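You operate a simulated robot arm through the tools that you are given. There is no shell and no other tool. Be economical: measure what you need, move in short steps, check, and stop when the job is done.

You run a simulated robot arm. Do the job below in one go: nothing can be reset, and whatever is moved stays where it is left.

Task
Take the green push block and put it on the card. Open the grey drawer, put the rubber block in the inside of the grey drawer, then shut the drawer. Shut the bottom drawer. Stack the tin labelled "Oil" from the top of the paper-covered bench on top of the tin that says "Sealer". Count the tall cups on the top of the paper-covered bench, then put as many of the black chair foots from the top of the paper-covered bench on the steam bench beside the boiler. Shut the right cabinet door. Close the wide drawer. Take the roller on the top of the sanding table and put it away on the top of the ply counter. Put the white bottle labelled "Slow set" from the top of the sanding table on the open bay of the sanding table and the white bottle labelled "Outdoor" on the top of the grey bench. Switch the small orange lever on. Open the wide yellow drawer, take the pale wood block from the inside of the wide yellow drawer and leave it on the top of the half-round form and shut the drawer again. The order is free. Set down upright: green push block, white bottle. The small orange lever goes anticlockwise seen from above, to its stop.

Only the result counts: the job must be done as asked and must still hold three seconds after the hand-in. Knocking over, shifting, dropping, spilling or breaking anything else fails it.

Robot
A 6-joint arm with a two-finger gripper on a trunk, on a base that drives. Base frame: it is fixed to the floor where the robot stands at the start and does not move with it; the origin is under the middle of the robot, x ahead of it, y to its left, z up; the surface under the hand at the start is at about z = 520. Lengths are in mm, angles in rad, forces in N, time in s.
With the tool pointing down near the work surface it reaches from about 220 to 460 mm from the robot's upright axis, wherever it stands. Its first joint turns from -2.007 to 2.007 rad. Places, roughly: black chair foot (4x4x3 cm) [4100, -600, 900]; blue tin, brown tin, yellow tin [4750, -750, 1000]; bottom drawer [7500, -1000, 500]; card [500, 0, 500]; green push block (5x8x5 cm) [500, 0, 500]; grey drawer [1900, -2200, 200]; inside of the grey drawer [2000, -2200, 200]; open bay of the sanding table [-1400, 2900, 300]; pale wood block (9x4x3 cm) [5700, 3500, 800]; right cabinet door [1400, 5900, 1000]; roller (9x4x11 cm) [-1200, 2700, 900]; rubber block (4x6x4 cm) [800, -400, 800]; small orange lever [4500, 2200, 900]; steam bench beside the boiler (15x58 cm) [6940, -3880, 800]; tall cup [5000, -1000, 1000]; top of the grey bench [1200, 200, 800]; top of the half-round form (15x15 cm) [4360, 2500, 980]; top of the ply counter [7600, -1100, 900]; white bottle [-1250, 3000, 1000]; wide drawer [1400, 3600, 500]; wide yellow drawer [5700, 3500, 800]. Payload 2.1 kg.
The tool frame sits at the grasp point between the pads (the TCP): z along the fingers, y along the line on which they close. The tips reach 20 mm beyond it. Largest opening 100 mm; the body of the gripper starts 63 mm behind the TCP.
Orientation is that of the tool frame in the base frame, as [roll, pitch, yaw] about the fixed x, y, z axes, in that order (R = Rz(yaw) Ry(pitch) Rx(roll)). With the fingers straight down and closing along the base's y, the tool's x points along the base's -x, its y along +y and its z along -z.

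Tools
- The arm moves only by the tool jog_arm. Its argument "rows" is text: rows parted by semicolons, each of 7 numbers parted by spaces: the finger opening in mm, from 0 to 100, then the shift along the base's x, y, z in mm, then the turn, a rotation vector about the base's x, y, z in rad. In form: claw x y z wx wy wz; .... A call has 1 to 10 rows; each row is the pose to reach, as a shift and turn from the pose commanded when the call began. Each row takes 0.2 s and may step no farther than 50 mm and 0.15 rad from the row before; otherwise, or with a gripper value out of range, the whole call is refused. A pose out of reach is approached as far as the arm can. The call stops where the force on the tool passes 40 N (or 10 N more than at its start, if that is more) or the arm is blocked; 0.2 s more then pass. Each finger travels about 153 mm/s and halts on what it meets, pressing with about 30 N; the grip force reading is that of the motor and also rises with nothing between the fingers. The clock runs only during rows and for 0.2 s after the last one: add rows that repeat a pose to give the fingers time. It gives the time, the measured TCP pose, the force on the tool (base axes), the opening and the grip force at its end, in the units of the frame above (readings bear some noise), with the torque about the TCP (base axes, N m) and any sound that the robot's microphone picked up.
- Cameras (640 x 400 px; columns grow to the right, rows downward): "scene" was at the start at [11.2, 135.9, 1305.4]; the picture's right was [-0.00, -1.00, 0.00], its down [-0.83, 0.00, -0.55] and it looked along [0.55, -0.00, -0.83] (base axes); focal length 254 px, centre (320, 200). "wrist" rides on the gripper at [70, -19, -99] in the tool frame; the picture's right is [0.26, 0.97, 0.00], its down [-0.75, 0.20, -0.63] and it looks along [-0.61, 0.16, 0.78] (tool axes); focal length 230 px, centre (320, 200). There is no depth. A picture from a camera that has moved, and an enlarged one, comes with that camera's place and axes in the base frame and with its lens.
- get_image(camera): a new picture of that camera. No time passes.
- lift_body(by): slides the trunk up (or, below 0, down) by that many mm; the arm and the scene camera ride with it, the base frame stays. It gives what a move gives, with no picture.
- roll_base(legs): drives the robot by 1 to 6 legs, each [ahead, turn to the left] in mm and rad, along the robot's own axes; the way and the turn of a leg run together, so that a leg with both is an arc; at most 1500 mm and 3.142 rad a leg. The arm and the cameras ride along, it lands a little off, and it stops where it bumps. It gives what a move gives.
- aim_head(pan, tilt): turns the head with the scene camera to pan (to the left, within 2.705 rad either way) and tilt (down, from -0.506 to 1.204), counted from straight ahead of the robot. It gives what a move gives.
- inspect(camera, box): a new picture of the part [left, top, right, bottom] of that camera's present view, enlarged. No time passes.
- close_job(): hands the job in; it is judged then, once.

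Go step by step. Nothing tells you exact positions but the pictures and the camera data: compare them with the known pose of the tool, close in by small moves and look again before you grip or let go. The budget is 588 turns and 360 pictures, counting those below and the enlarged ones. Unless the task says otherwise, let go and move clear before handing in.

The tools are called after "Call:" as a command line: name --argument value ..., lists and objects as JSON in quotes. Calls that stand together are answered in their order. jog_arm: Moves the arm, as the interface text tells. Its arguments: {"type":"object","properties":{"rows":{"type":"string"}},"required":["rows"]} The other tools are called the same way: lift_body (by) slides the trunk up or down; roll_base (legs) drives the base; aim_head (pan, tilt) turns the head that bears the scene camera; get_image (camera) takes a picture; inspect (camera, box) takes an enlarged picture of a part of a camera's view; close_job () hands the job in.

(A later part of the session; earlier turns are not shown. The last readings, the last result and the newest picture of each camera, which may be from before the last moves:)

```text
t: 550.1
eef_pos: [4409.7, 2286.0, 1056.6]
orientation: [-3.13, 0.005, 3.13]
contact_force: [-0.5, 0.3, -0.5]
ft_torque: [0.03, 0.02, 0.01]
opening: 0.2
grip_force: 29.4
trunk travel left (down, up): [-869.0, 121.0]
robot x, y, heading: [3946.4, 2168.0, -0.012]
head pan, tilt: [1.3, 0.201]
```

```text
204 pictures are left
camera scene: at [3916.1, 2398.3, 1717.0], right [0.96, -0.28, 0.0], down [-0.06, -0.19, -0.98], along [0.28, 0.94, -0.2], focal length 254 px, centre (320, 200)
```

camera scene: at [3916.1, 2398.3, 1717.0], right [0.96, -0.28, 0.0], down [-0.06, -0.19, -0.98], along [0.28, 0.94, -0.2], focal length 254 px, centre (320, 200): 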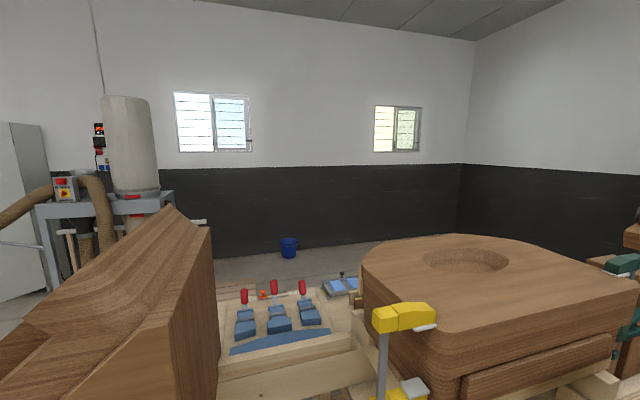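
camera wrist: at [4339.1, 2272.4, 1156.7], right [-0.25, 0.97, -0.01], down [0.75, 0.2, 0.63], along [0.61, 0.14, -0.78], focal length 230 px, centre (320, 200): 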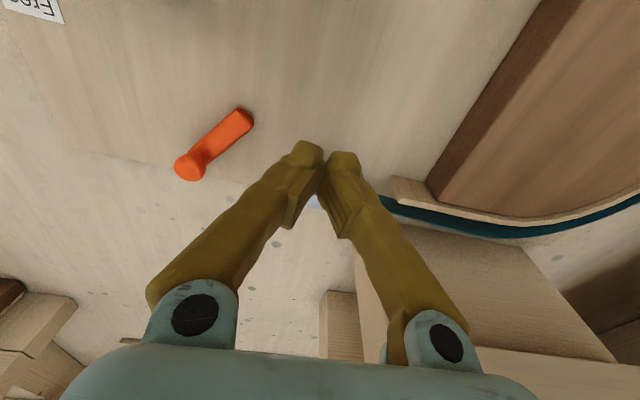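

The drawer lies beyond the cart's north-east side. I'll go around the north: first back out west and look north.

Call:
jog_arm --rows "20 -20 -30 10 0 0 0;40 -40 -70 10 0 0 0;40 -50 -110 10 0 0 0"

Call:
roll_base --legs '[[-1100, 0], [0, 1.35]]'

Call:
aim_head --pan -0.2 --tilt 0.4

Call:
get_image --camera "scene"

```text
t: 551.0
eef_pos: [4362.4, 2176.7, 1066.7]
orientation: [-3.131, -0.001, 3.132]
contact_force: [-0.1, 0.4, 0.7]
ft_torque: [0.04, -0.01, 0.02]
opening: 40.2
grip_force: 0.1
trunk travel left (down, up): [-869.0, 121.0]
robot x, y, heading: [3945.2, 2168.5, -0.014]
head pan, tilt: [1.3, 0.201]
```

```text
t: 559.9
eef_pos: [2944.9, 2591.0, 1066.3]
orientation: [-3.129, -0.002, -1.825]
contact_force: [0.0, -0.5, -0.5]
ft_torque: [-0.05, -0.03, -0.02]
opening: 40.1
grip_force: 0.2
trunk travel left (down, up): [-869.0, 121.0]
robot x, y, heading: [2852.2, 2187.5, 1.317]
head pan, tilt: [1.3, 0.201]
```

```text
t: 561.5
eef_pos: [2944.0, 2591.5, 1066.2]
orientation: [-3.128, 0.0, -1.824]
contact_force: [0.3, 0.2, 0.0]
ft_torque: [0.0, -0.01, 0.01]
opening: 40.1
grip_force: 0.0
trunk travel left (down, up): [-869.0, 121.0]
robot x, y, heading: [2855.5, 2188.8, 1.318]
head pan, tilt: [-0.201, 0.4]
```

```text
203 pictures are left
camera scene: at [2745.2, 2247.2, 1698.4], right [0.9, -0.44, 0.0], down [-0.17, -0.35, -0.92], along [0.4, 0.83, -0.39], focal length 254 px, centre (320, 200)
```

scene: 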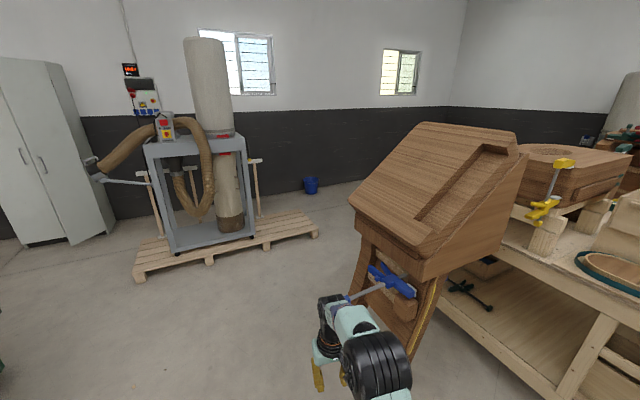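

The aisle north runs between the tilted form and the dust collector's pallet (front at y≈4830). I move to about (2900, 4100) and look east.

Call:
roll_base --legs '[[0, 0.25], [1500, 0], [400, 0], [0, -1.567]]'

Call:
aim_head --pan 0 --tilt 0.4

Call:
get_image --camera "scene"

```text
t: 575.6
eef_pos: [3268.9, 4076.2, 1066.6]
orientation: [-3.127, -0.002, 3.131]
contact_force: [0.8, -0.5, 0.1]
ft_torque: [-0.02, -0.02, 0.0]
opening: 40.0
grip_force: 0.0
trunk travel left (down, up): [-869.0, 121.0]
robot x, y, heading: [2854.2, 4067.8, -0.015]
head pan, tilt: [-0.201, 0.4]
```

```text
t: 576.3
eef_pos: [3268.5, 4076.4, 1067.3]
orientation: [-3.13, -0.003, 3.132]
contact_force: [-1.1, 0.5, 0.2]
ft_torque: [0.0, -0.02, 0.03]
opening: 39.9
grip_force: 0.2
trunk travel left (down, up): [-869.0, 121.0]
robot x, y, heading: [2856.3, 4065.8, -0.015]
head pan, tilt: [0.0, 0.4]
```

```text
202 pictures are left
camera scene: at [2889.6, 4206.2, 1698.4], right [-0.01, -1.0, 0.0], down [-0.39, 0.0, -0.92], along [0.92, -0.01, -0.39], focal length 254 px, centre (320, 200)
```

scene: 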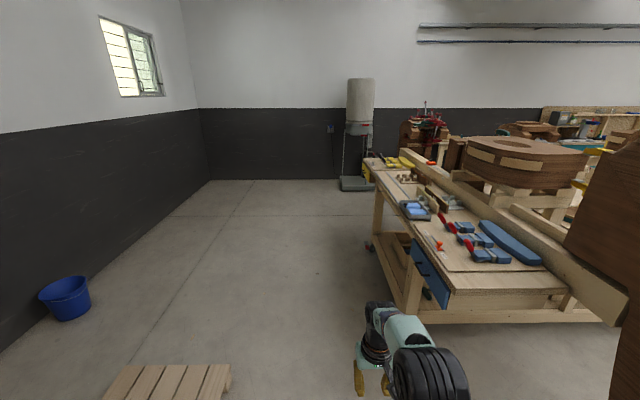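

Call:
inspect --camera "scene" --box '[340, 130, 560, 330]'

Call:
inspect --camera "scene" --box '[345, 145, 445, 215]'

```text
2.00 times, centred on (450, 230) of scene
camera zoom: at [2889.6, 4206.2, 1698.4], right [-0.01, -1.0, 0.0], down [-0.39, 0.0, -0.92], along [0.92, -0.01, -0.39], focal length 508 px, centre (60, 140)
```

zoom: 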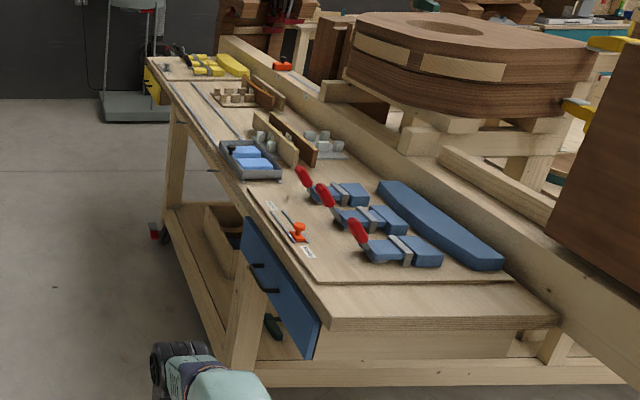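

```text
5.71 times, centred on (395, 180) of scene
camera zoom: at [2889.6, 4206.2, 1698.4], right [-0.01, -1.0, 0.0], down [-0.39, 0.0, -0.92], along [0.92, -0.01, -0.39], focal length 1450 px, centre (-109, 314)
```

zoom: 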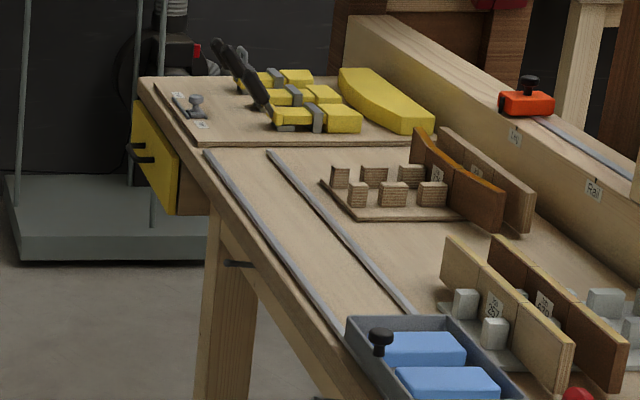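

The wide yellow drawer is on the bench's north face near its east end (x≈5700). I drive east along y≈4060 and face it.

Call:
roll_base --legs '[[0, 0.03], [1500, 0], [1330, 0], [0, -1.585]]'

Call:
aim_head --pan 0 --tilt 0.8

Call:
get_image --camera "scene"

```text
t: 594.1
eef_pos: [5683.5, 3676.4, 1067.3]
orientation: [-3.13, -0.002, 1.594]
contact_force: [-0.1, 0.4, -0.1]
ft_torque: [0.0, 0.0, 0.02]
opening: 39.7
grip_force: 0.1
trunk travel left (down, up): [-869.0, 121.0]
robot x, y, heading: [5658.9, 4096.8, -1.548]
head pan, tilt: [0.0, 0.4]
```

```text
t: 595.0
eef_pos: [5683.3, 3677.6, 1068.4]
orientation: [-3.13, -0.001, 1.591]
contact_force: [-0.3, 0.3, -0.2]
ft_torque: [-0.03, -0.03, 0.03]
opening: 40.0
grip_force: 0.0
trunk travel left (down, up): [-869.0, 121.0]
robot x, y, heading: [5657.3, 4088.2, -1.555]
head pan, tilt: [0.0, 0.799]
```

```text
199 pictures are left
camera scene: at [5801.9, 4072.3, 1663.4], right [-1.0, -0.02, 0.0], down [-0.01, 0.72, -0.7], along [0.01, -0.7, -0.72], focal length 254 px, centre (320, 200)
```

scene: 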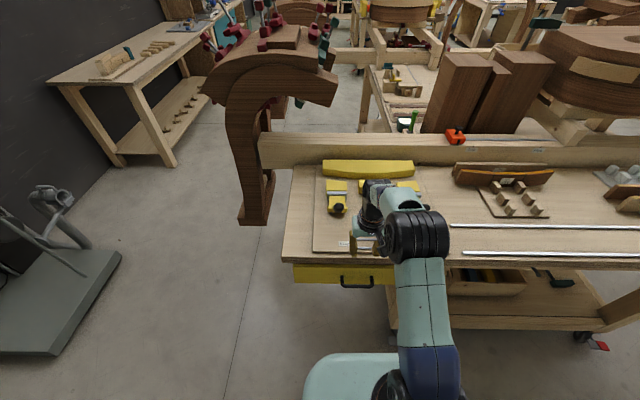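

The yellow drawer's handle is near (5674, 3641, 790), facing north. I lower the trunk and rotate the hand 90° so the fingers will straddle the bar.

Call:
jog_arm --rows "40 0 20 0 0 0 0.14;50 0 30 0 0 0 0.28;60 0 30 0 0 0 0.42;60 0 30 0 0 0 0.56;60 0 30 0 0 0 0.7;60 0 30 0 0 0 0.84;60 0 30 0 0 0 0.98;60 0 30 0 0 0 1.12;60 0 30 0 0 0 1.26;60 0 30 0 0 0 1.4"

Call:
jog_arm --rows "60 0 10 0 0 0 0.14;60 0 20 0 0 0 0.14"

Call:
lift_body --by -170

Call:
get_image --camera "wrist"

Call:
get_image --camera "scene"

```text
t: 597.2
eef_pos: [5684.1, 3706.4, 1064.7]
orientation: [-3.13, -0.002, 2.994]
contact_force: [-0.4, 0.1, -0.3]
ft_torque: [0.0, -0.03, 0.03]
opening: 59.9
grip_force: 0.0
trunk travel left (down, up): [-869.0, 121.0]
robot x, y, heading: [5662.5, 4088.7, -1.554]
head pan, tilt: [0.0, 0.799]
```

```text
t: 597.8
eef_pos: [5684.2, 3727.4, 1066.9]
orientation: [-3.128, 0.0, 3.135]
contact_force: [0.2, 0.1, 0.0]
ft_torque: [-0.02, 0.01, -0.01]
opening: 60.0
grip_force: 0.1
trunk travel left (down, up): [-869.0, 121.0]
robot x, y, heading: [5660.8, 4091.4, -1.554]
head pan, tilt: [0.0, 0.799]
```

```text
t: 599.7
eef_pos: [5683.0, 3727.6, 896.9]
orientation: [-3.129, -0.002, 3.131]
contact_force: [0.2, 0.9, 0.2]
ft_torque: [0.01, -0.04, -0.02]
opening: 59.9
grip_force: 0.1
trunk travel left (down, up): [-699.0, 291.0]
robot x, y, heading: [5660.7, 4091.8, -1.549]
head pan, tilt: [0.0, 0.799]
```

```text
198 pictures are left
camera wrist: at [5613.7, 3712.1, 995.7], right [-0.25, 0.97, -0.01], down [0.75, 0.2, 0.63], along [0.61, 0.15, -0.78], focal length 230 px, centre (320, 200)
```

wrist: 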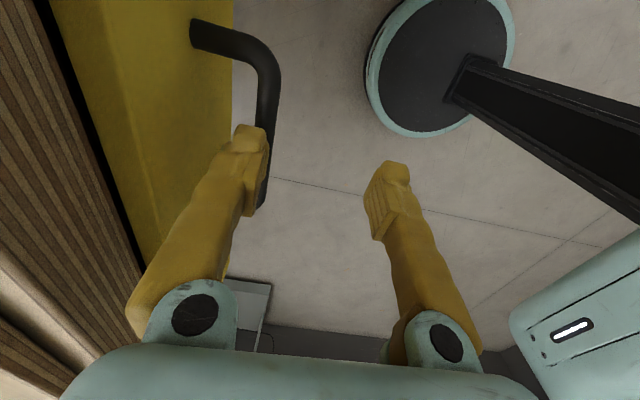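

```text
197 pictures are left
camera scene: at [5801.9, 4072.3, 1493.4], right [-1.0, -0.02, 0.0], down [-0.01, 0.72, -0.7], along [0.01, -0.7, -0.72], focal length 254 px, centre (320, 200)
```

scene: 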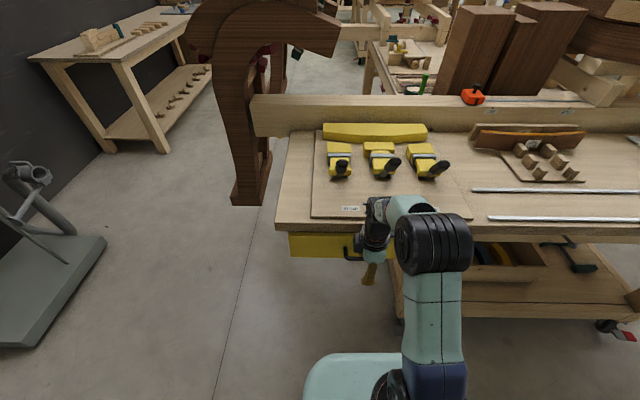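

Call:
inspect --camera "scene" --box '[280, 220, 420, 300]'

Call:
jog_arm --rows "60 45 0 0 0 0 0;60 90 20 0 0 0 0;60 130 20 0 0 0 0"

Call:
get_image --camera "wrist"

Call:
inspect --camera "scene" --box '[280, 220, 420, 300]'

```text
4.57 times, centred on (350, 260) of scene
camera zoom: at [5801.9, 4072.3, 1493.4], right [-1.0, -0.02, 0.0], down [-0.01, 0.72, -0.7], along [0.01, -0.7, -0.72], focal length 1160 px, centre (183, -74)
```

zoom: 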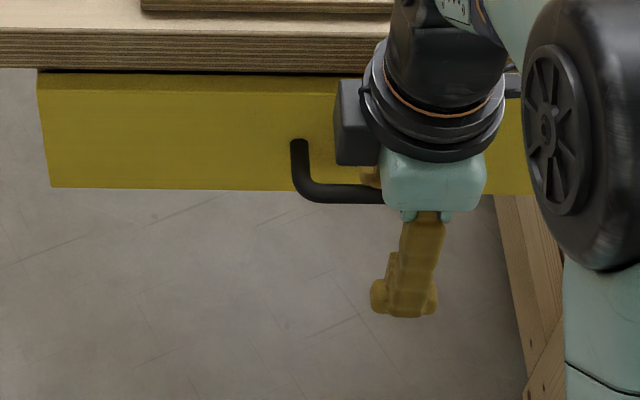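

```text
t: 600.5
eef_pos: [5814.6, 3747.8, 894.6]
orientation: [-3.128, -0.005, 3.132]
contact_force: [-0.3, -0.1, 0.4]
ft_torque: [-0.03, 0.02, 0.03]
opening: 60.1
grip_force: 0.0
trunk travel left (down, up): [-699.0, 291.0]
robot x, y, heading: [5661.9, 4087.1, -1.554]
head pan, tilt: [0.0, 0.799]
```

```text
195 pictures are left
camera wrist: at [5745.7, 3732.7, 994.1], right [-0.25, 0.97, -0.01], down [0.76, 0.2, 0.62], along [0.61, 0.15, -0.78], focal length 230 px, centre (320, 200)
```

wrist: 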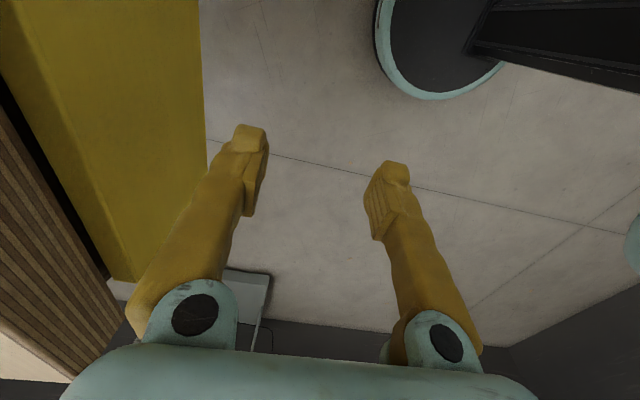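

```text
4.57 times, centred on (350, 260) of scene
camera zoom: at [5803.6, 4071.5, 1493.2], right [-1.0, -0.02, 0.0], down [-0.01, 0.72, -0.7], along [0.01, -0.7, -0.72], focal length 1160 px, centre (183, -74)
```

zoom: 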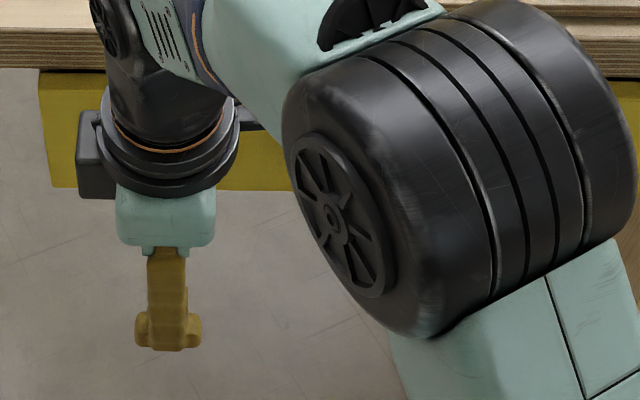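

Refined: the bar is at y≈3681, z≈845, x 5647–5727; the face is at y≈3640. I return over it, lean the fingers 0.5 rad toward it, and approach along the finger direction with a 38 mm opening.

Call:
jog_arm --rows "60 -45 0 10 -0.12 0 0;50 -85 0 20 -0.25 0 0;38 -125 0 30 -0.38 0 0;38 -127 -15 20 -0.5 0 0;38 -127 -36 5 -0.5 0 0;38 -127 -36 5 -0.5 0 0"

Call:
get_image --camera "wrist"

Call:
inspect --camera "scene" --box '[280, 200, 420, 300]'

```text
t: 601.9
eef_pos: [5682.1, 3718.1, 908.3]
orientation: [-2.628, -0.012, 3.124]
contact_force: [0.0, 0.2, -0.9]
ft_torque: [0.04, 0.0, -0.01]
opening: 38.1
grip_force: 0.1
out of reach, approached as far as the arm can: row 4, 5, 6
trunk travel left (down, up): [-699.0, 291.0]
robot x, y, heading: [5660.9, 4089.8, -1.556]
head pan, tilt: [0.0, 0.799]
```

```text
193 pictures are left
camera wrist: at [5613.8, 3753.0, 1005.0], right [-0.25, 0.85, -0.47], down [0.76, 0.47, 0.44], along [0.59, -0.25, -0.76], focal length 230 px, centre (320, 200)
```

wrist: 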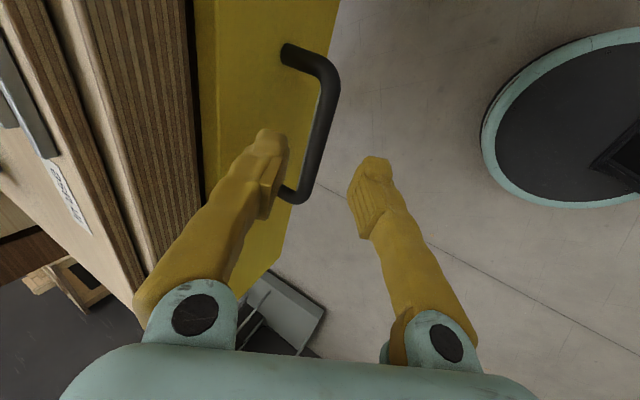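

```text
4.00 times, centred on (350, 250) of scene
camera zoom: at [5801.9, 4071.8, 1493.3], right [-1.0, -0.02, 0.0], down [-0.01, 0.72, -0.7], along [0.01, -0.7, -0.72], focal length 1015 px, centre (200, 0)
```

zoom: 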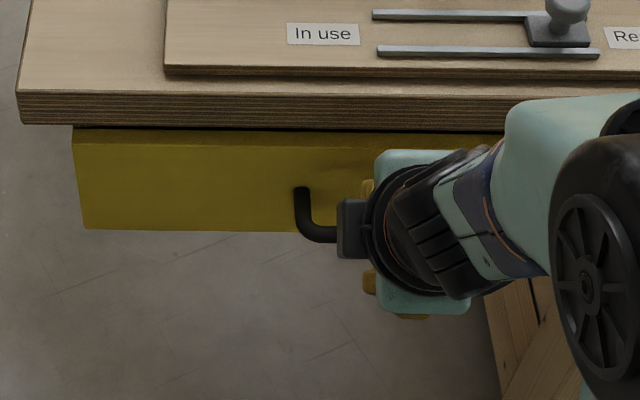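

The view confirms the bar at y≈3682. I slide along the finger direction so the bar sits between the fingers.

Call:
jog_arm --rows "38 0 -8 -15 0 0 0;38 0 -16 -30 0 0 0;38 0 -24 -45 0 0 0;38 0 -29 -55 0 0 0;38 0 -29 -55 0 0 0"

Call:
get_image --camera "wrist"

```text
t: 603.1
eef_pos: [5683.6, 3690.5, 856.6]
orientation: [-2.63, -0.002, 3.129]
contact_force: [-0.3, 9.2, 4.1]
ft_torque: [-0.16, 0.0, 0.07]
opening: 34.6
grip_force: 0.1
trunk travel left (down, up): [-699.0, 291.0]
robot x, y, heading: [5660.5, 4087.9, -1.554]
head pan, tilt: [0.0, 0.799]
```

```text
191 pictures are left
camera wrist: at [5614.0, 3724.5, 951.9], right [-0.25, 0.84, -0.47], down [0.76, 0.47, 0.45], along [0.6, -0.25, -0.76], focal length 230 px, centre (320, 200)
```

wrist: 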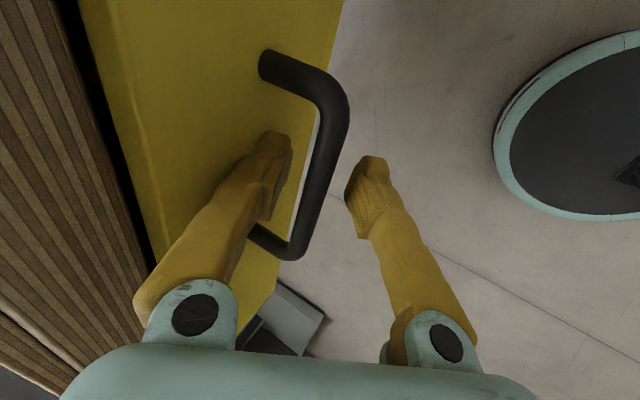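

The back finger is behind the bar (touching the face). I close and pull toward +y.

Call:
jog_arm --rows "20 0 2 0 0 0 0;8 0 3 0 0 0 0;0 0 3 0 0 0 0;0 0 3 0 0 0 0"

Call:
roll_base --legs '[[-60, 0]]'

Call:
get_image --camera "scene"

```text
t: 604.1
eef_pos: [5683.1, 3691.8, 855.5]
orientation: [-2.632, -0.003, 3.128]
contact_force: [1.1, 0.1, -0.4]
ft_torque: [-0.02, 0.0, 0.0]
opening: 0.0
grip_force: 29.6
trunk travel left (down, up): [-699.0, 291.0]
robot x, y, heading: [5656.9, 4086.4, -1.55]
head pan, tilt: [0.0, 0.799]
```

```text
t: 605.0
eef_pos: [5682.1, 3748.9, 854.8]
orientation: [-2.631, -0.003, 3.129]
contact_force: [0.1, 0.5, 0.5]
ft_torque: [0.0, -0.02, -0.03]
opening: 0.0
grip_force: 29.9
trunk travel left (down, up): [-699.0, 291.0]
robot x, y, heading: [5661.8, 4149.7, -1.555]
head pan, tilt: [0.0, 0.799]
```

```text
190 pictures are left
camera scene: at [5800.8, 4129.9, 1493.3], right [-1.0, -0.02, 0.0], down [-0.01, 0.72, -0.7], along [0.01, -0.7, -0.72], focal length 254 px, centre (320, 200)
```

scene: 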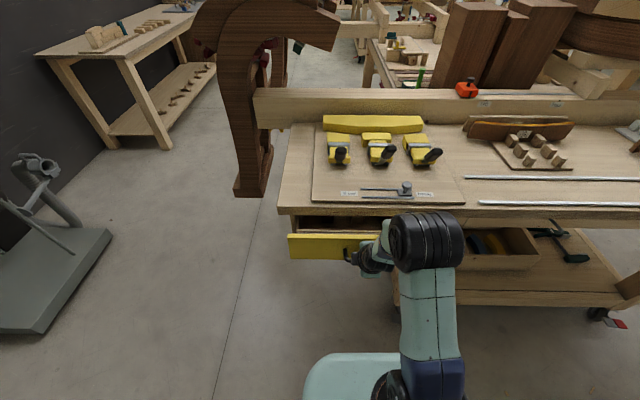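

The drawer follows. I pull it out another 190 mm.

Call:
roll_base --legs '[[-190, 0]]'

Call:
get_image --camera "scene"

Call:
get_image --camera "wrist"

```text
t: 606.6
eef_pos: [5680.1, 3943.0, 854.9]
orientation: [-2.631, -0.003, 3.132]
contact_force: [0.6, -0.5, 1.2]
ft_torque: [0.0, -0.02, 0.02]
opening: 0.0
grip_force: 29.5
trunk travel left (down, up): [-699.0, 291.0]
robot x, y, heading: [5655.7, 4339.1, -1.552]
head pan, tilt: [0.0, 0.799]
```

```text
189 pictures are left
camera scene: at [5796.8, 4325.2, 1493.3], right [-1.0, -0.02, 0.0], down [-0.02, 0.72, -0.7], along [0.02, -0.7, -0.72], focal length 254 px, centre (320, 200)
```

scene: 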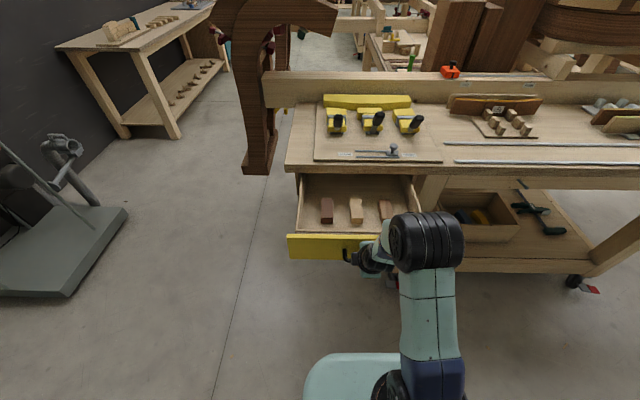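

```text
188 pictures are left
camera wrist: at [5610.6, 3977.3, 950.8], right [-0.25, 0.85, -0.47], down [0.76, 0.48, 0.45], along [0.6, -0.24, -0.76], focal length 230 px, centre (320, 200)
```

wrist: 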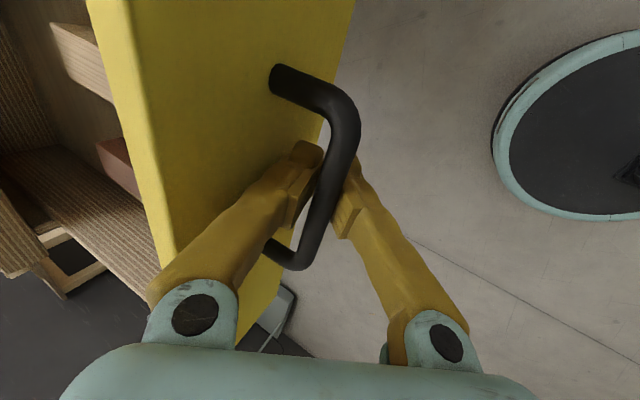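

The drawer is open with three blocks inside; the pale one is in the middle. I release the handle and retreat along the finger direction.

Call:
jog_arm --rows "20 0 -2 0 0 0 0;38 0 -3 0 0 0 0;38 0 5 15 0 0 0;40 0 20 45 0 0 0;50 0 35 80 0 0 0"

Call:
jog_arm --rows "60 0 0 20 0.12 0 0;60 0 0 30 0.25 0 0;60 0 0 30 0.38 0 0;60 0 0 30 0.51 0 0;60 0 0 30 0.51 0 0"

Call:
get_image --camera "scene"

```text
t: 607.8
eef_pos: [5677.6, 3971.7, 925.1]
orientation: [-2.617, -0.028, -3.136]
contact_force: [0.2, 0.0, -1.1]
ft_torque: [-0.1, -0.01, -0.06]
opening: 50.2
grip_force: 0.0
out of reach, approached as far as the arm can: row 5
trunk travel left (down, up): [-699.0, 291.0]
robot x, y, heading: [5655.1, 4342.7, -1.552]
head pan, tilt: [0.0, 0.799]
```

```text
t: 609.0
eef_pos: [5676.4, 3973.1, 953.4]
orientation: [-3.141, -0.007, 3.135]
contact_force: [1.0, 0.1, 0.4]
ft_torque: [-0.02, -0.01, 0.02]
opening: 59.8
grip_force: 0.1
out of reach, approached as far as the arm can: row 1
trunk travel left (down, up): [-699.0, 291.0]
robot x, y, heading: [5657.0, 4342.9, -1.55]
head pan, tilt: [0.0, 0.799]
```

```text
187 pictures are left
camera scene: at [5796.9, 4326.2, 1493.3], right [-1.0, -0.02, 0.0], down [-0.02, 0.72, -0.7], along [0.02, -0.7, -0.72], focal length 254 px, centre (320, 200)
```

scene: 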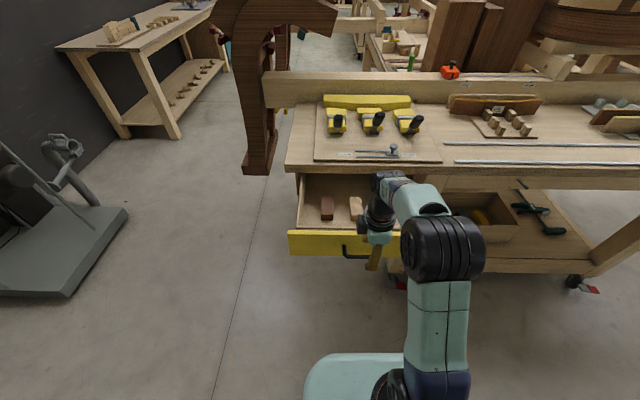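

I turn the hand 90° to close along x, and drive forward 190 mm over the drawer.

Call:
jog_arm --rows "60 0 0 10 0 0 -0.15;60 0 0 20 0 0 -0.3;70 0 0 20 0 0 -0.45;70 0 0 20 0 0 -0.6;70 0 0 20 0 0 -0.75;70 0 0 20 0 0 -0.9;70 0 0 20 0 0 -1.05;70 0 0 20 0 0 -1.2;70 0 0 20 0 0 -1.35;70 0 0 20 0 0 -1.5"

Call:
roll_base --legs '[[190, 0]]'

Call:
get_image --camera "wrist"

Call:
get_image --camera "scene"

```text
t: 611.2
eef_pos: [5675.6, 3971.9, 972.8]
orientation: [-3.14, -0.006, 1.632]
contact_force: [-0.3, -1.1, -0.6]
ft_torque: [0.04, 0.01, -0.01]
opening: 70.0
grip_force: 0.0
trunk travel left (down, up): [-699.0, 291.0]
robot x, y, heading: [5656.8, 4343.4, -1.545]
head pan, tilt: [0.0, 0.799]
```

```text
t: 612.8
eef_pos: [5679.8, 3783.2, 974.5]
orientation: [-3.14, -0.007, 1.633]
contact_force: [-0.6, -0.1, -0.1]
ft_torque: [0.04, -0.02, 0.01]
opening: 70.2
grip_force: 0.1
trunk travel left (down, up): [-699.0, 291.0]
robot x, y, heading: [5660.4, 4155.7, -1.545]
head pan, tilt: [0.0, 0.799]
```

```text
186 pictures are left
camera wrist: at [5656.9, 3852.2, 1073.3], right [0.95, 0.32, 0.0], down [0.25, -0.74, 0.62], along [0.2, -0.59, -0.78], focal length 230 px, centre (320, 200)
```

wrist: 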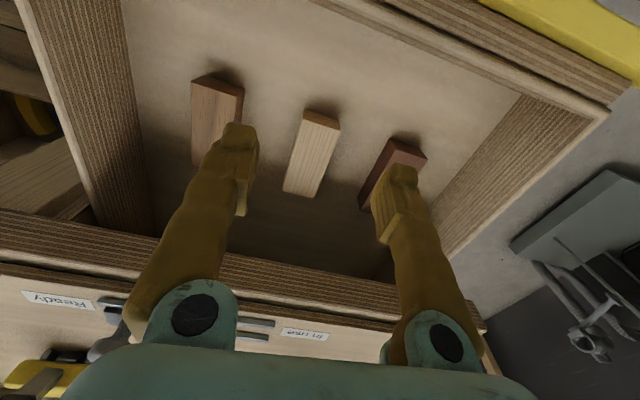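

```text
185 pictures are left
camera scene: at [5800.7, 4137.2, 1493.4], right [-1.0, -0.02, 0.0], down [-0.01, 0.72, -0.7], along [0.01, -0.7, -0.72], focal length 254 px, centre (320, 200)
```

scene: 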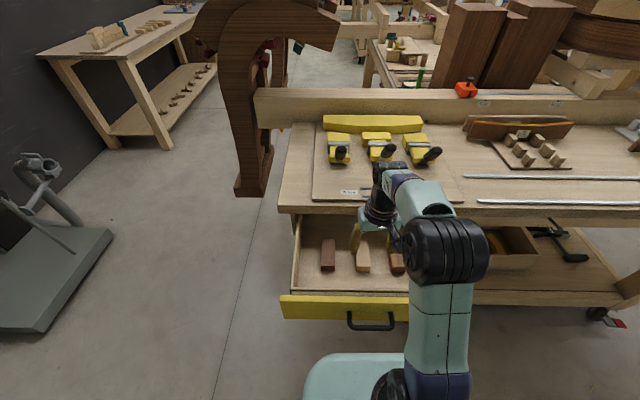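

The pale block is at about (5686, 3735). I move over it, lower partway and look again.

Call:
jog_arm --rows "65 3 -20 -20 0 0 -0.03;60 6 -40 -45 0 0 -0.06;60 6 -46 -75 0 0 -0.06;60 6 -46 -90 0 0 -0.06;60 6 -46 -90 0 0 -0.06"

Call:
get_image --camera "wrist"

```text
t: 614.0
eef_pos: [5685.7, 3739.5, 884.4]
orientation: [-3.14, -0.007, 1.573]
contact_force: [0.0, 0.4, 0.4]
ft_torque: [-0.01, 0.02, -0.01]
opening: 60.4
grip_force: 0.2
trunk travel left (down, up): [-699.0, 291.0]
robot x, y, heading: [5659.2, 4157.3, -1.548]
head pan, tilt: [0.0, 0.799]
```

```text
184 pictures are left
camera wrist: at [5667.3, 3808.5, 983.7], right [0.97, 0.26, 0.0], down [0.2, -0.75, 0.62], along [0.16, -0.6, -0.78], focal length 230 px, centre (320, 200)
```

wrist: 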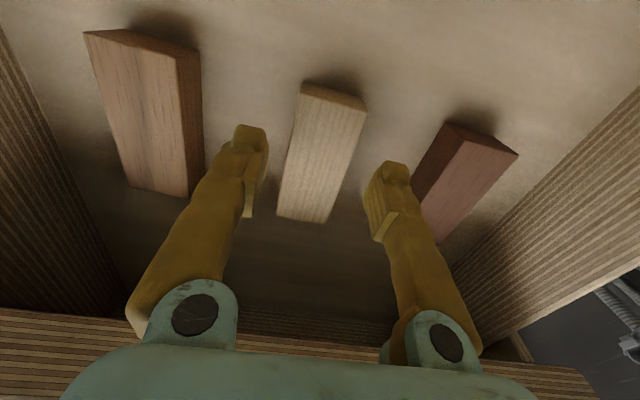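

Block centre (5685, 3731), top z≈852. I lower and grip.

Call:
jog_arm --rows "60 -1 -8 -15 0 0 0;60 -1 -8 -30 0 0 0;60 -1 -8 -38 0 0 0;45 -1 -8 -38 0 0 0;30 -1 -8 -38 0 0 0;30 -1 -8 -38 0 0 0"

Call:
jog_arm --rows "30 0 0 40 0 0 0;30 0 0 85 0 0 0;30 0 0 130 0 0 0;30 0 20 160 0 0 0"

Call:
get_image --camera "wrist"

```text
t: 615.4
eef_pos: [5684.7, 3730.0, 845.6]
orientation: [-3.14, -0.006, 1.572]
contact_force: [-0.4, -0.4, -0.4]
ft_torque: [0.01, 0.0, 0.01]
opening: 38.6
grip_force: 30.4
trunk travel left (down, up): [-699.0, 291.0]
robot x, y, heading: [5659.8, 4156.1, -1.549]
head pan, tilt: [0.0, 0.799]
```

```text
t: 616.4
eef_pos: [5684.0, 3752.6, 1006.5]
orientation: [-3.141, -0.007, 1.573]
contact_force: [-0.2, 0.1, -1.5]
ft_torque: [-0.02, 0.0, 0.01]
opening: 38.5
grip_force: 30.5
trunk travel left (down, up): [-699.0, 291.0]
robot x, y, heading: [5659.1, 4152.0, -1.549]
head pan, tilt: [0.0, 0.799]
```

```text
183 pictures are left
camera wrist: at [5665.7, 3822.7, 1105.9], right [0.97, 0.26, 0.0], down [0.2, -0.75, 0.62], along [0.16, -0.6, -0.78], focal length 230 px, centre (320, 200)
```

wrist: 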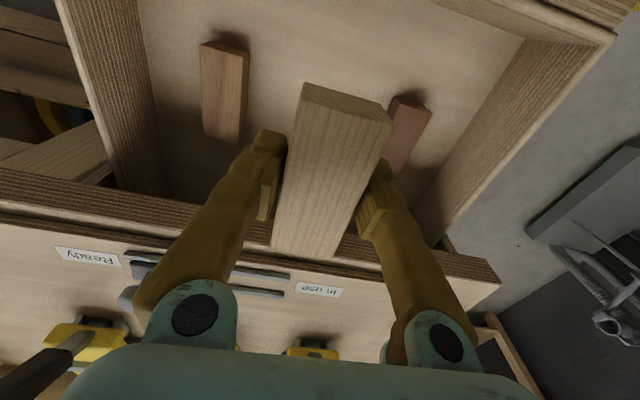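

Block in hand. I'll shut the drawer with the leaned fingers before leaving: back off, rotate, lean, and shift to x≈5800, clear of the handle.

Call:
roll_base --legs '[[-330, 0]]'

Call:
jog_arm --rows "30 12 0 0 0 0 0.15;30 24 0 0 0 0 0.3;30 36 0 0 0 0 0.45;30 48 0 -5 0 0 0.6;30 60 0 -10 0 0 0.75;30 72 0 -15 0 0 0.9;30 84 0 -20 0 0 1.05;30 96 0 -25 0 0 1.2;30 108 0 -30 0 0 1.35;30 120 0 -35 0 0 1.5"

Call:
jog_arm --rows "30 0 0 -20 -0.12 0 0;30 0 0 -40 -0.25 0 0;30 0 0 -60 -0.38 0 0;30 0 0 -80 -0.5 0 0;30 0 0 -110 -0.5 0 0;30 0 0 -120 -0.5 0 0"

Call:
get_image --camera "wrist"

Call:
get_image --camera "scene"

```text
t: 618.6
eef_pos: [5676.7, 4085.0, 1005.9]
orientation: [-3.14, -0.005, 1.569]
contact_force: [0.4, -0.4, -1.2]
ft_torque: [0.01, 0.02, -0.01]
opening: 38.6
grip_force: 29.9
trunk travel left (down, up): [-699.0, 291.0]
robot x, y, heading: [5653.9, 4488.4, -1.556]
head pan, tilt: [0.0, 0.799]
```

```text
t: 620.8
eef_pos: [5797.8, 4084.8, 971.2]
orientation: [-3.14, -0.009, 3.072]
contact_force: [-0.2, 0.9, -1.5]
ft_torque: [-0.02, 0.01, -0.01]
opening: 38.5
grip_force: 30.0
trunk travel left (down, up): [-699.0, 291.0]
robot x, y, heading: [5657.0, 4490.9, -1.554]
head pan, tilt: [0.0, 0.799]
```

```text
t: 622.2
eef_pos: [5795.6, 4085.8, 849.6]
orientation: [-2.644, 0.029, 3.075]
contact_force: [0.1, -0.4, -0.9]
ft_torque: [0.02, 0.0, 0.02]
opening: 38.8
grip_force: 29.6
out of reach, approached as far as the arm can: row 4
trunk travel left (down, up): [-699.0, 291.0]
robot x, y, heading: [5656.1, 4488.5, -1.555]
head pan, tilt: [0.0, 0.799]
```

```text
182 pictures are left
camera wrist: at [5725.7, 4123.5, 943.7], right [-0.19, 0.86, -0.47], down [0.77, 0.43, 0.48], along [0.61, -0.27, -0.74], focal length 230 px, centre (320, 200)
```

wrist: 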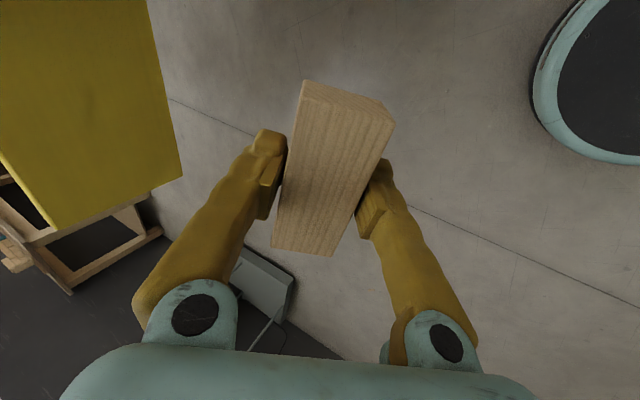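

```text
181 pictures are left
camera scene: at [5794.7, 4471.1, 1493.3], right [-1.0, -0.02, 0.0], down [-0.01, 0.72, -0.7], along [0.01, -0.7, -0.72], focal length 254 px, centre (320, 200)
```

scene: 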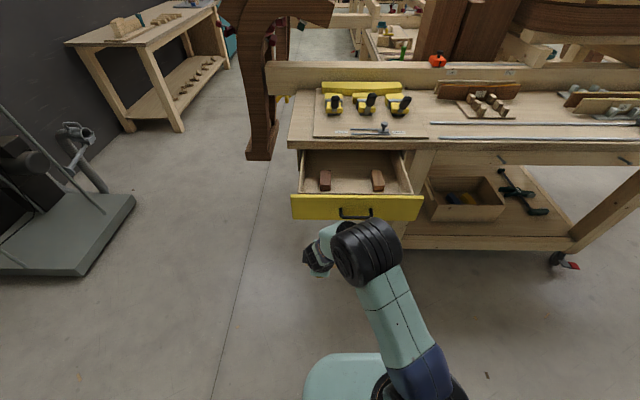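

Ready. I drive forward to push the drawer shut.

Call:
roll_base --legs '[[370, 0]]'

Call:
roll_base --legs '[[50, 0]]'

Call:
get_image --camera "scene"

Call:
get_image --camera "wrist"

```text
t: 624.5
eef_pos: [5807.8, 3725.6, 850.2]
orientation: [-2.642, 0.028, 3.083]
contact_force: [-0.4, 0.9, -0.6]
ft_torque: [-0.02, 0.02, 0.01]
opening: 38.9
grip_force: 29.3
trunk travel left (down, up): [-699.0, 291.0]
robot x, y, heading: [5663.7, 4126.5, -1.547]
head pan, tilt: [0.0, 0.799]
```

```text
t: 625.5
eef_pos: [5808.7, 3693.6, 849.2]
orientation: [-2.649, 0.03, 3.087]
contact_force: [-0.9, 8.2, 3.8]
ft_torque: [-0.16, -0.07, 0.01]
opening: 38.5
grip_force: 29.6
trunk travel left (down, up): [-699.0, 291.0]
robot x, y, heading: [5661.5, 4088.3, -1.539]
head pan, tilt: [0.0, 0.799]
stopped in leg 1: the force on the tool passed its limit at 92 N (the readings are from after the stop); the commanded pose is now the measured one
```

```text
180 pictures are left
camera scene: at [5802.9, 4074.9, 1493.4], right [-1.0, -0.03, 0.0], down [-0.02, 0.71, -0.7], along [0.02, -0.7, -0.72], focal length 254 px, centre (320, 200)
```

scene: 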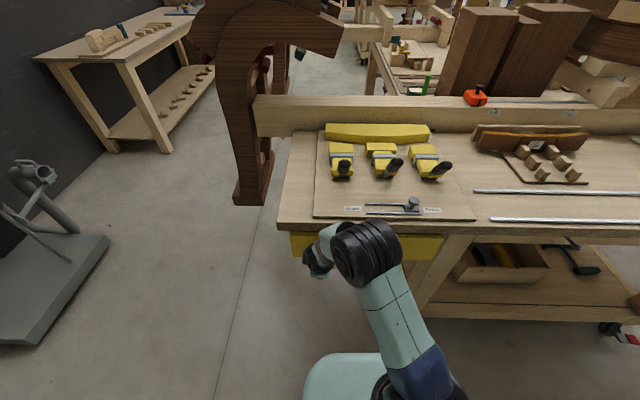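

```text
179 pictures are left
camera wrist: at [5738.1, 3727.9, 943.3], right [-0.2, 0.86, -0.46], down [0.76, 0.43, 0.48], along [0.62, -0.26, -0.74], focal length 230 px, centre (320, 200)
```

wrist: 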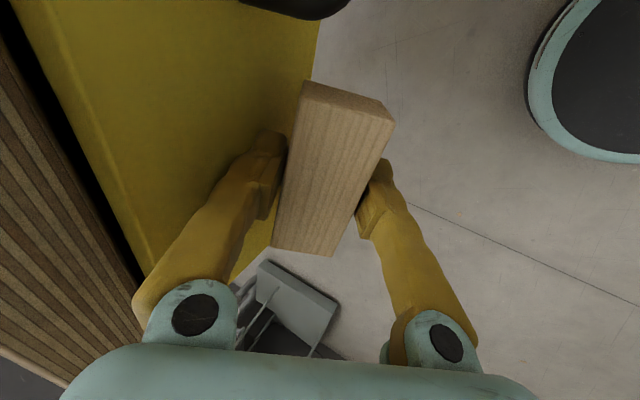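

Stopped firmly at the same face position as originally (3657), so it's shut. I back off and verify.

Call:
roll_base --legs '[[-300, 0]]'

Call:
inspect --camera "scene" --box '[260, 100, 440, 230]'

```text
t: 627.5
eef_pos: [5801.4, 3988.0, 848.9]
orientation: [-2.651, 0.028, 3.084]
contact_force: [-0.1, -0.5, -1.4]
ft_torque: [0.01, 0.02, -0.01]
opening: 38.5
grip_force: 29.7
trunk travel left (down, up): [-699.0, 291.0]
robot x, y, heading: [5650.9, 4389.9, -1.547]
head pan, tilt: [0.0, 0.799]
```

```text
3.08 times, centred on (350, 165) of scene
camera zoom: at [5795.5, 4369.6, 1493.3], right [-1.0, -0.03, 0.0], down [-0.02, 0.72, -0.7], along [0.02, -0.7, -0.72], focal length 781 px, centre (228, 308)
```

zoom: 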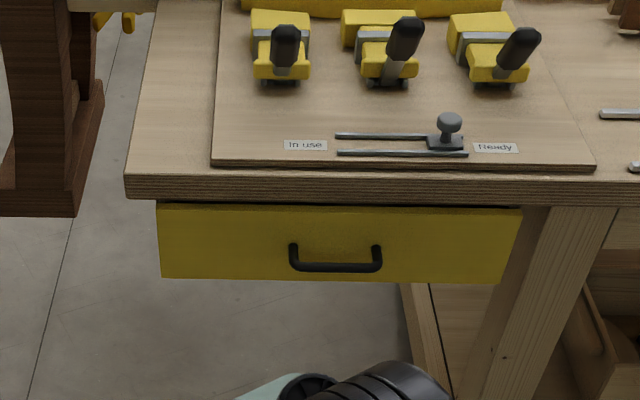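

The yellow drawer is shut. I straighten the hand and carry the block back around to the cart's west side.

Call:
jog_arm --rows "30 -15 20 20 0.12 0 0;30 -30 30 40 0.25 0 0;30 -45 30 60 0.38 0 0;30 -60 30 80 0.49 0 0;30 -75 30 100 0.49 0.03 0;30 -75 30 100 0.49 0.03 0"

Call:
roll_base --legs '[[0, -1.493], [1500, 0], [1300, 0], [0, 1.469], [1500, 0], [110, 0]]'

```text
t: 628.9
eef_pos: [5726.6, 4018.0, 948.7]
orientation: [-3.141, -0.031, 3.088]
contact_force: [-0.5, 0.2, -1.4]
ft_torque: [-0.01, 0.02, 0.0]
opening: 38.7
grip_force: 30.3
trunk travel left (down, up): [-699.0, 291.0]
robot x, y, heading: [5656.8, 4389.9, -1.545]
head pan, tilt: [0.0, 0.799]
```

```text
t: 657.5
eef_pos: [2919.1, 2074.0, 947.7]
orientation: [-3.138, -0.03, 3.047]
contact_force: [-0.5, -0.3, -0.5]
ft_torque: [-0.02, -0.02, 0.0]
opening: 38.9
grip_force: 29.9
trunk travel left (down, up): [-699.0, 291.0]
robot x, y, heading: [2863.5, 2443.9, -1.581]
head pan, tilt: [0.0, 0.799]
```

Call:
lift_body --by 170

Call:
roll_base --legs '[[0, 1.516], [1000, 0], [0, 0.06]]'

Call:
get_image --camera "scene"

Call:
get_image --camera "wrist"

```text
t: 659.4
eef_pos: [2919.2, 2072.5, 1117.3]
orientation: [-3.14, -0.03, 3.049]
contact_force: [0.1, 0.4, -0.4]
ft_torque: [-0.05, -0.03, -0.03]
opening: 38.9
grip_force: 30.4
trunk travel left (down, up): [-869.0, 121.0]
robot x, y, heading: [2858.8, 2440.9, -1.584]
head pan, tilt: [0.0, 0.799]
```

```text
t: 668.7
eef_pos: [4233.4, 2407.9, 1116.7]
orientation: [-3.14, -0.031, -1.682]
contact_force: [-0.2, 0.1, -0.7]
ft_torque: [0.0, 0.02, -0.01]
opening: 38.6
grip_force: 29.6
trunk travel left (down, up): [-869.0, 121.0]
robot x, y, heading: [3863.7, 2359.0, -0.026]
head pan, tilt: [0.0, 0.799]
```

```text
177 pictures are left
camera scene: at [3887.6, 2496.0, 1663.4], right [-0.03, -1.0, 0.0], down [-0.72, 0.02, -0.7], along [0.7, -0.02, -0.72], focal length 254 px, centre (320, 200)
```

scene: 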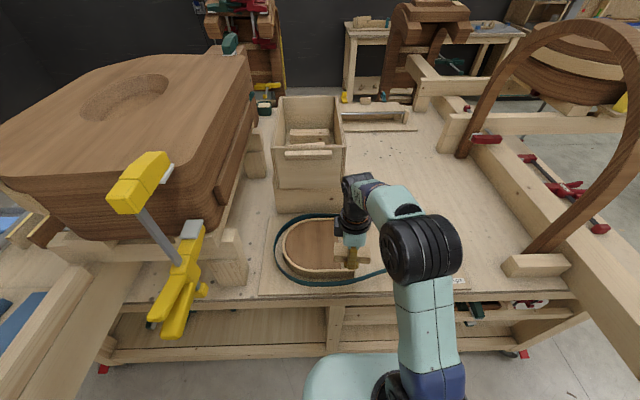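

```text
176 pictures are left
camera wrist: at [4244.5, 2340.5, 1218.5], right [-0.99, -0.15, 0.01], down [-0.12, 0.79, 0.61], along [-0.09, 0.6, -0.79], focal length 230 px, centre (320, 200)
```

wrist: 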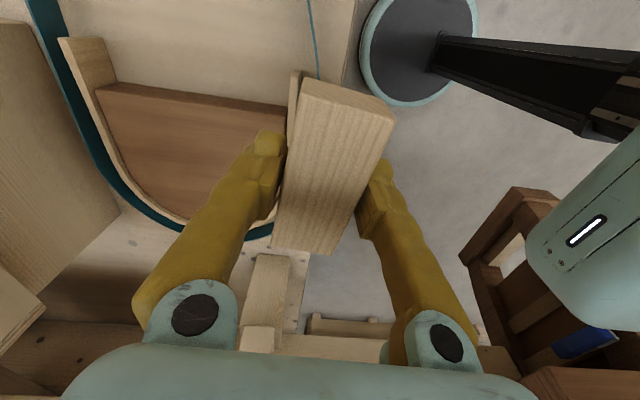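

The half-round form's top spans about x 4270–4435, y 2411–2590. I raise the trunk, drive 60 mm closer and bring the block over its centre.

Call:
lift_body --by 100

Call:
roll_base --legs '[[55, 0]]'

Call:
jog_arm --rows "30 20 25 -30 0 0 0;30 40 50 -60 0 0 0;30 60 75 -90 0 0 0;30 68 83 -120 0 0 0.05;30 68 83 -150 0 0 0.1;30 68 83 -160 0 0 0.1"

Call:
get_image --camera "wrist"

Call:
get_image --camera "scene"

```text
t: 670.0
eef_pos: [4234.2, 2409.5, 1217.9]
orientation: [3.141, -0.03, -1.683]
contact_force: [0.8, 0.3, -1.2]
ft_torque: [-0.01, 0.02, -0.02]
opening: 38.7
grip_force: 29.9
trunk travel left (down, up): [-969.0, 21.0]
robot x, y, heading: [3862.6, 2356.2, -0.025]
head pan, tilt: [0.0, 0.799]
```

```text
t: 671.0
eef_pos: [4285.9, 2406.6, 1220.1]
orientation: [-3.135, -0.03, -1.682]
contact_force: [0.9, 0.9, -0.3]
ft_torque: [0.05, 0.15, 0.03]
opening: 39.0
grip_force: 29.9
trunk travel left (down, up): [-969.0, 21.0]
robot x, y, heading: [3914.1, 2358.7, -0.035]
head pan, tilt: [0.0, 0.799]
```

```text
t: 672.4
eef_pos: [4346.7, 2490.9, 1061.4]
orientation: [-3.129, -0.031, -1.581]
contact_force: [-0.7, 0.7, -1.3]
ft_torque: [0.0, -0.01, 0.01]
opening: 38.8
grip_force: 29.9
trunk travel left (down, up): [-969.0, 21.0]
robot x, y, heading: [3918.7, 2356.1, -0.034]
head pan, tilt: [0.0, 0.799]
```

```text
175 pictures are left
camera wrist: at [4362.7, 2425.2, 1162.1], right [-0.97, -0.25, -0.01], down [-0.2, 0.77, 0.6], along [-0.15, 0.59, -0.8], focal length 230 px, centre (320, 200)
```

wrist: 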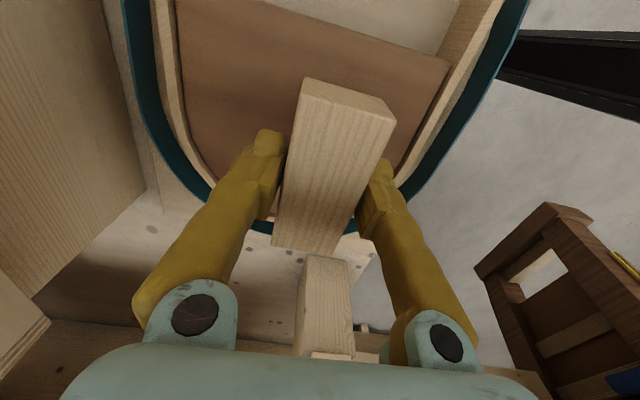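

```text
174 pictures are left
camera scene: at [3944.0, 2495.9, 1763.3], right [-0.03, -1.0, 0.0], down [-0.72, 0.02, -0.7], along [0.7, -0.02, -0.72], focal length 254 px, centre (320, 200)
```

scene: 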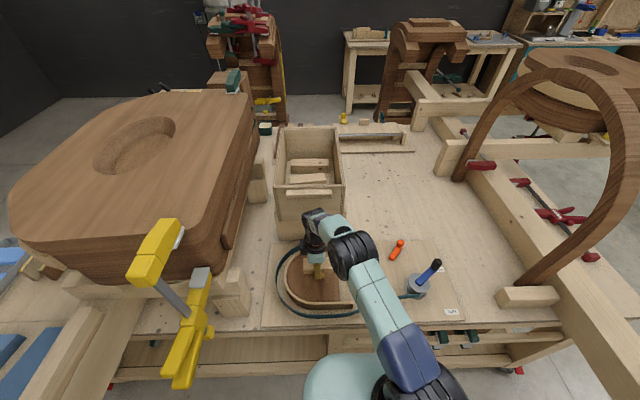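

Over the form. I shift to its centre (4358, 2495) and lower until contact.

Call:
jog_arm --rows "30 11 3 -20 0 0 0;30 11 3 -38 0 0 0;30 11 3 -46 0 0 0;30 11 3 -52 0 0 0;30 11 3 -57 0 0 0;30 11 3 -62 0 0 0;30 11 3 -67 0 0 0;30 11 3 -72 0 0 0;30 11 3 -77 0 0 0;30 11 3 -82 0 0 0"

Call:
get_image --camera "wrist"

```text
t: 674.3
eef_pos: [4357.1, 2492.9, 992.1]
orientation: [-3.114, -0.021, -1.583]
contact_force: [-7.1, -3.1, 18.6]
ft_torque: [0.32, 0.57, 0.2]
opening: 38.9
grip_force: 29.3
trunk travel left (down, up): [-969.0, 21.0]
robot x, y, heading: [3918.0, 2354.8, -0.034]
head pan, tilt: [0.0, 0.799]
stopped in row 9: the force on the tool passed its limit at 45 N (the readings are from after the stop); the commanded pose is now the measured one
```

```text
173 pictures are left
camera wrist: at [4372.7, 2426.6, 1094.4], right [-0.97, -0.25, -0.02], down [-0.21, 0.77, 0.61], along [-0.13, 0.59, -0.79], focal length 230 px, centre (320, 200)
```

wrist: 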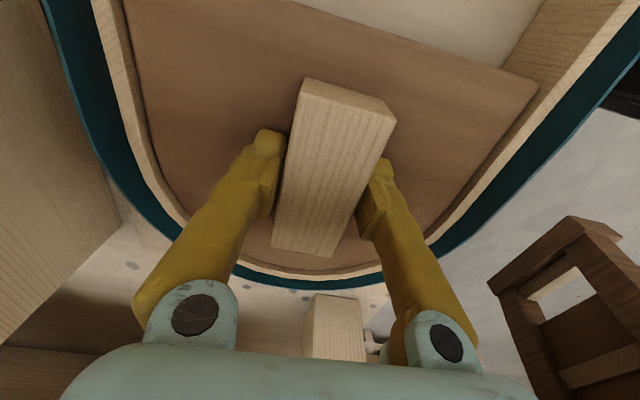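

Seated on the form's top. I release and rise.

Call:
jog_arm --rows "40 0 0 1 0 0 0;50 0 0 1 0 0 0;60 0 0 2 0 0 0;60 0 0 35 0 0 0;60 0 0 80 0 0 0;60 -10 -10 120 0 0 0"

Call:
get_image --camera "wrist"

Call:
inspect --camera "scene" --box '[260, 220, 480, 330]'

```text
t: 675.7
eef_pos: [4352.7, 2485.4, 1110.4]
orientation: [-3.117, -0.023, -1.583]
contact_force: [-0.6, -0.5, -1.3]
ft_torque: [-0.01, -0.05, -0.02]
opening: 60.1
grip_force: 0.1
trunk travel left (down, up): [-969.0, 21.0]
robot x, y, heading: [3917.9, 2356.9, -0.03]
head pan, tilt: [0.0, 0.799]
```

```text
172 pictures are left
camera wrist: at [4367.6, 2418.7, 1210.6], right [-0.97, -0.25, -0.02], down [-0.21, 0.77, 0.61], along [-0.14, 0.59, -0.79], focal length 230 px, centre (320, 200)
```

wrist: 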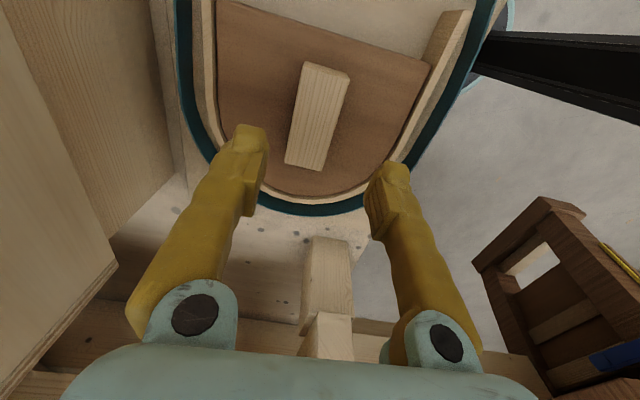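

```text
2.91 times, centred on (370, 275) of scene
camera zoom: at [3942.4, 2494.6, 1763.3], right [-0.03, -1.0, 0.0], down [-0.72, 0.02, -0.7], along [0.7, -0.02, -0.72], focal length 738 px, centre (174, -18)
```

zoom: 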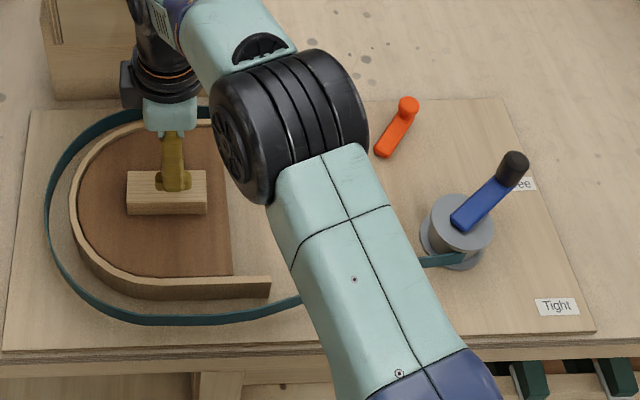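

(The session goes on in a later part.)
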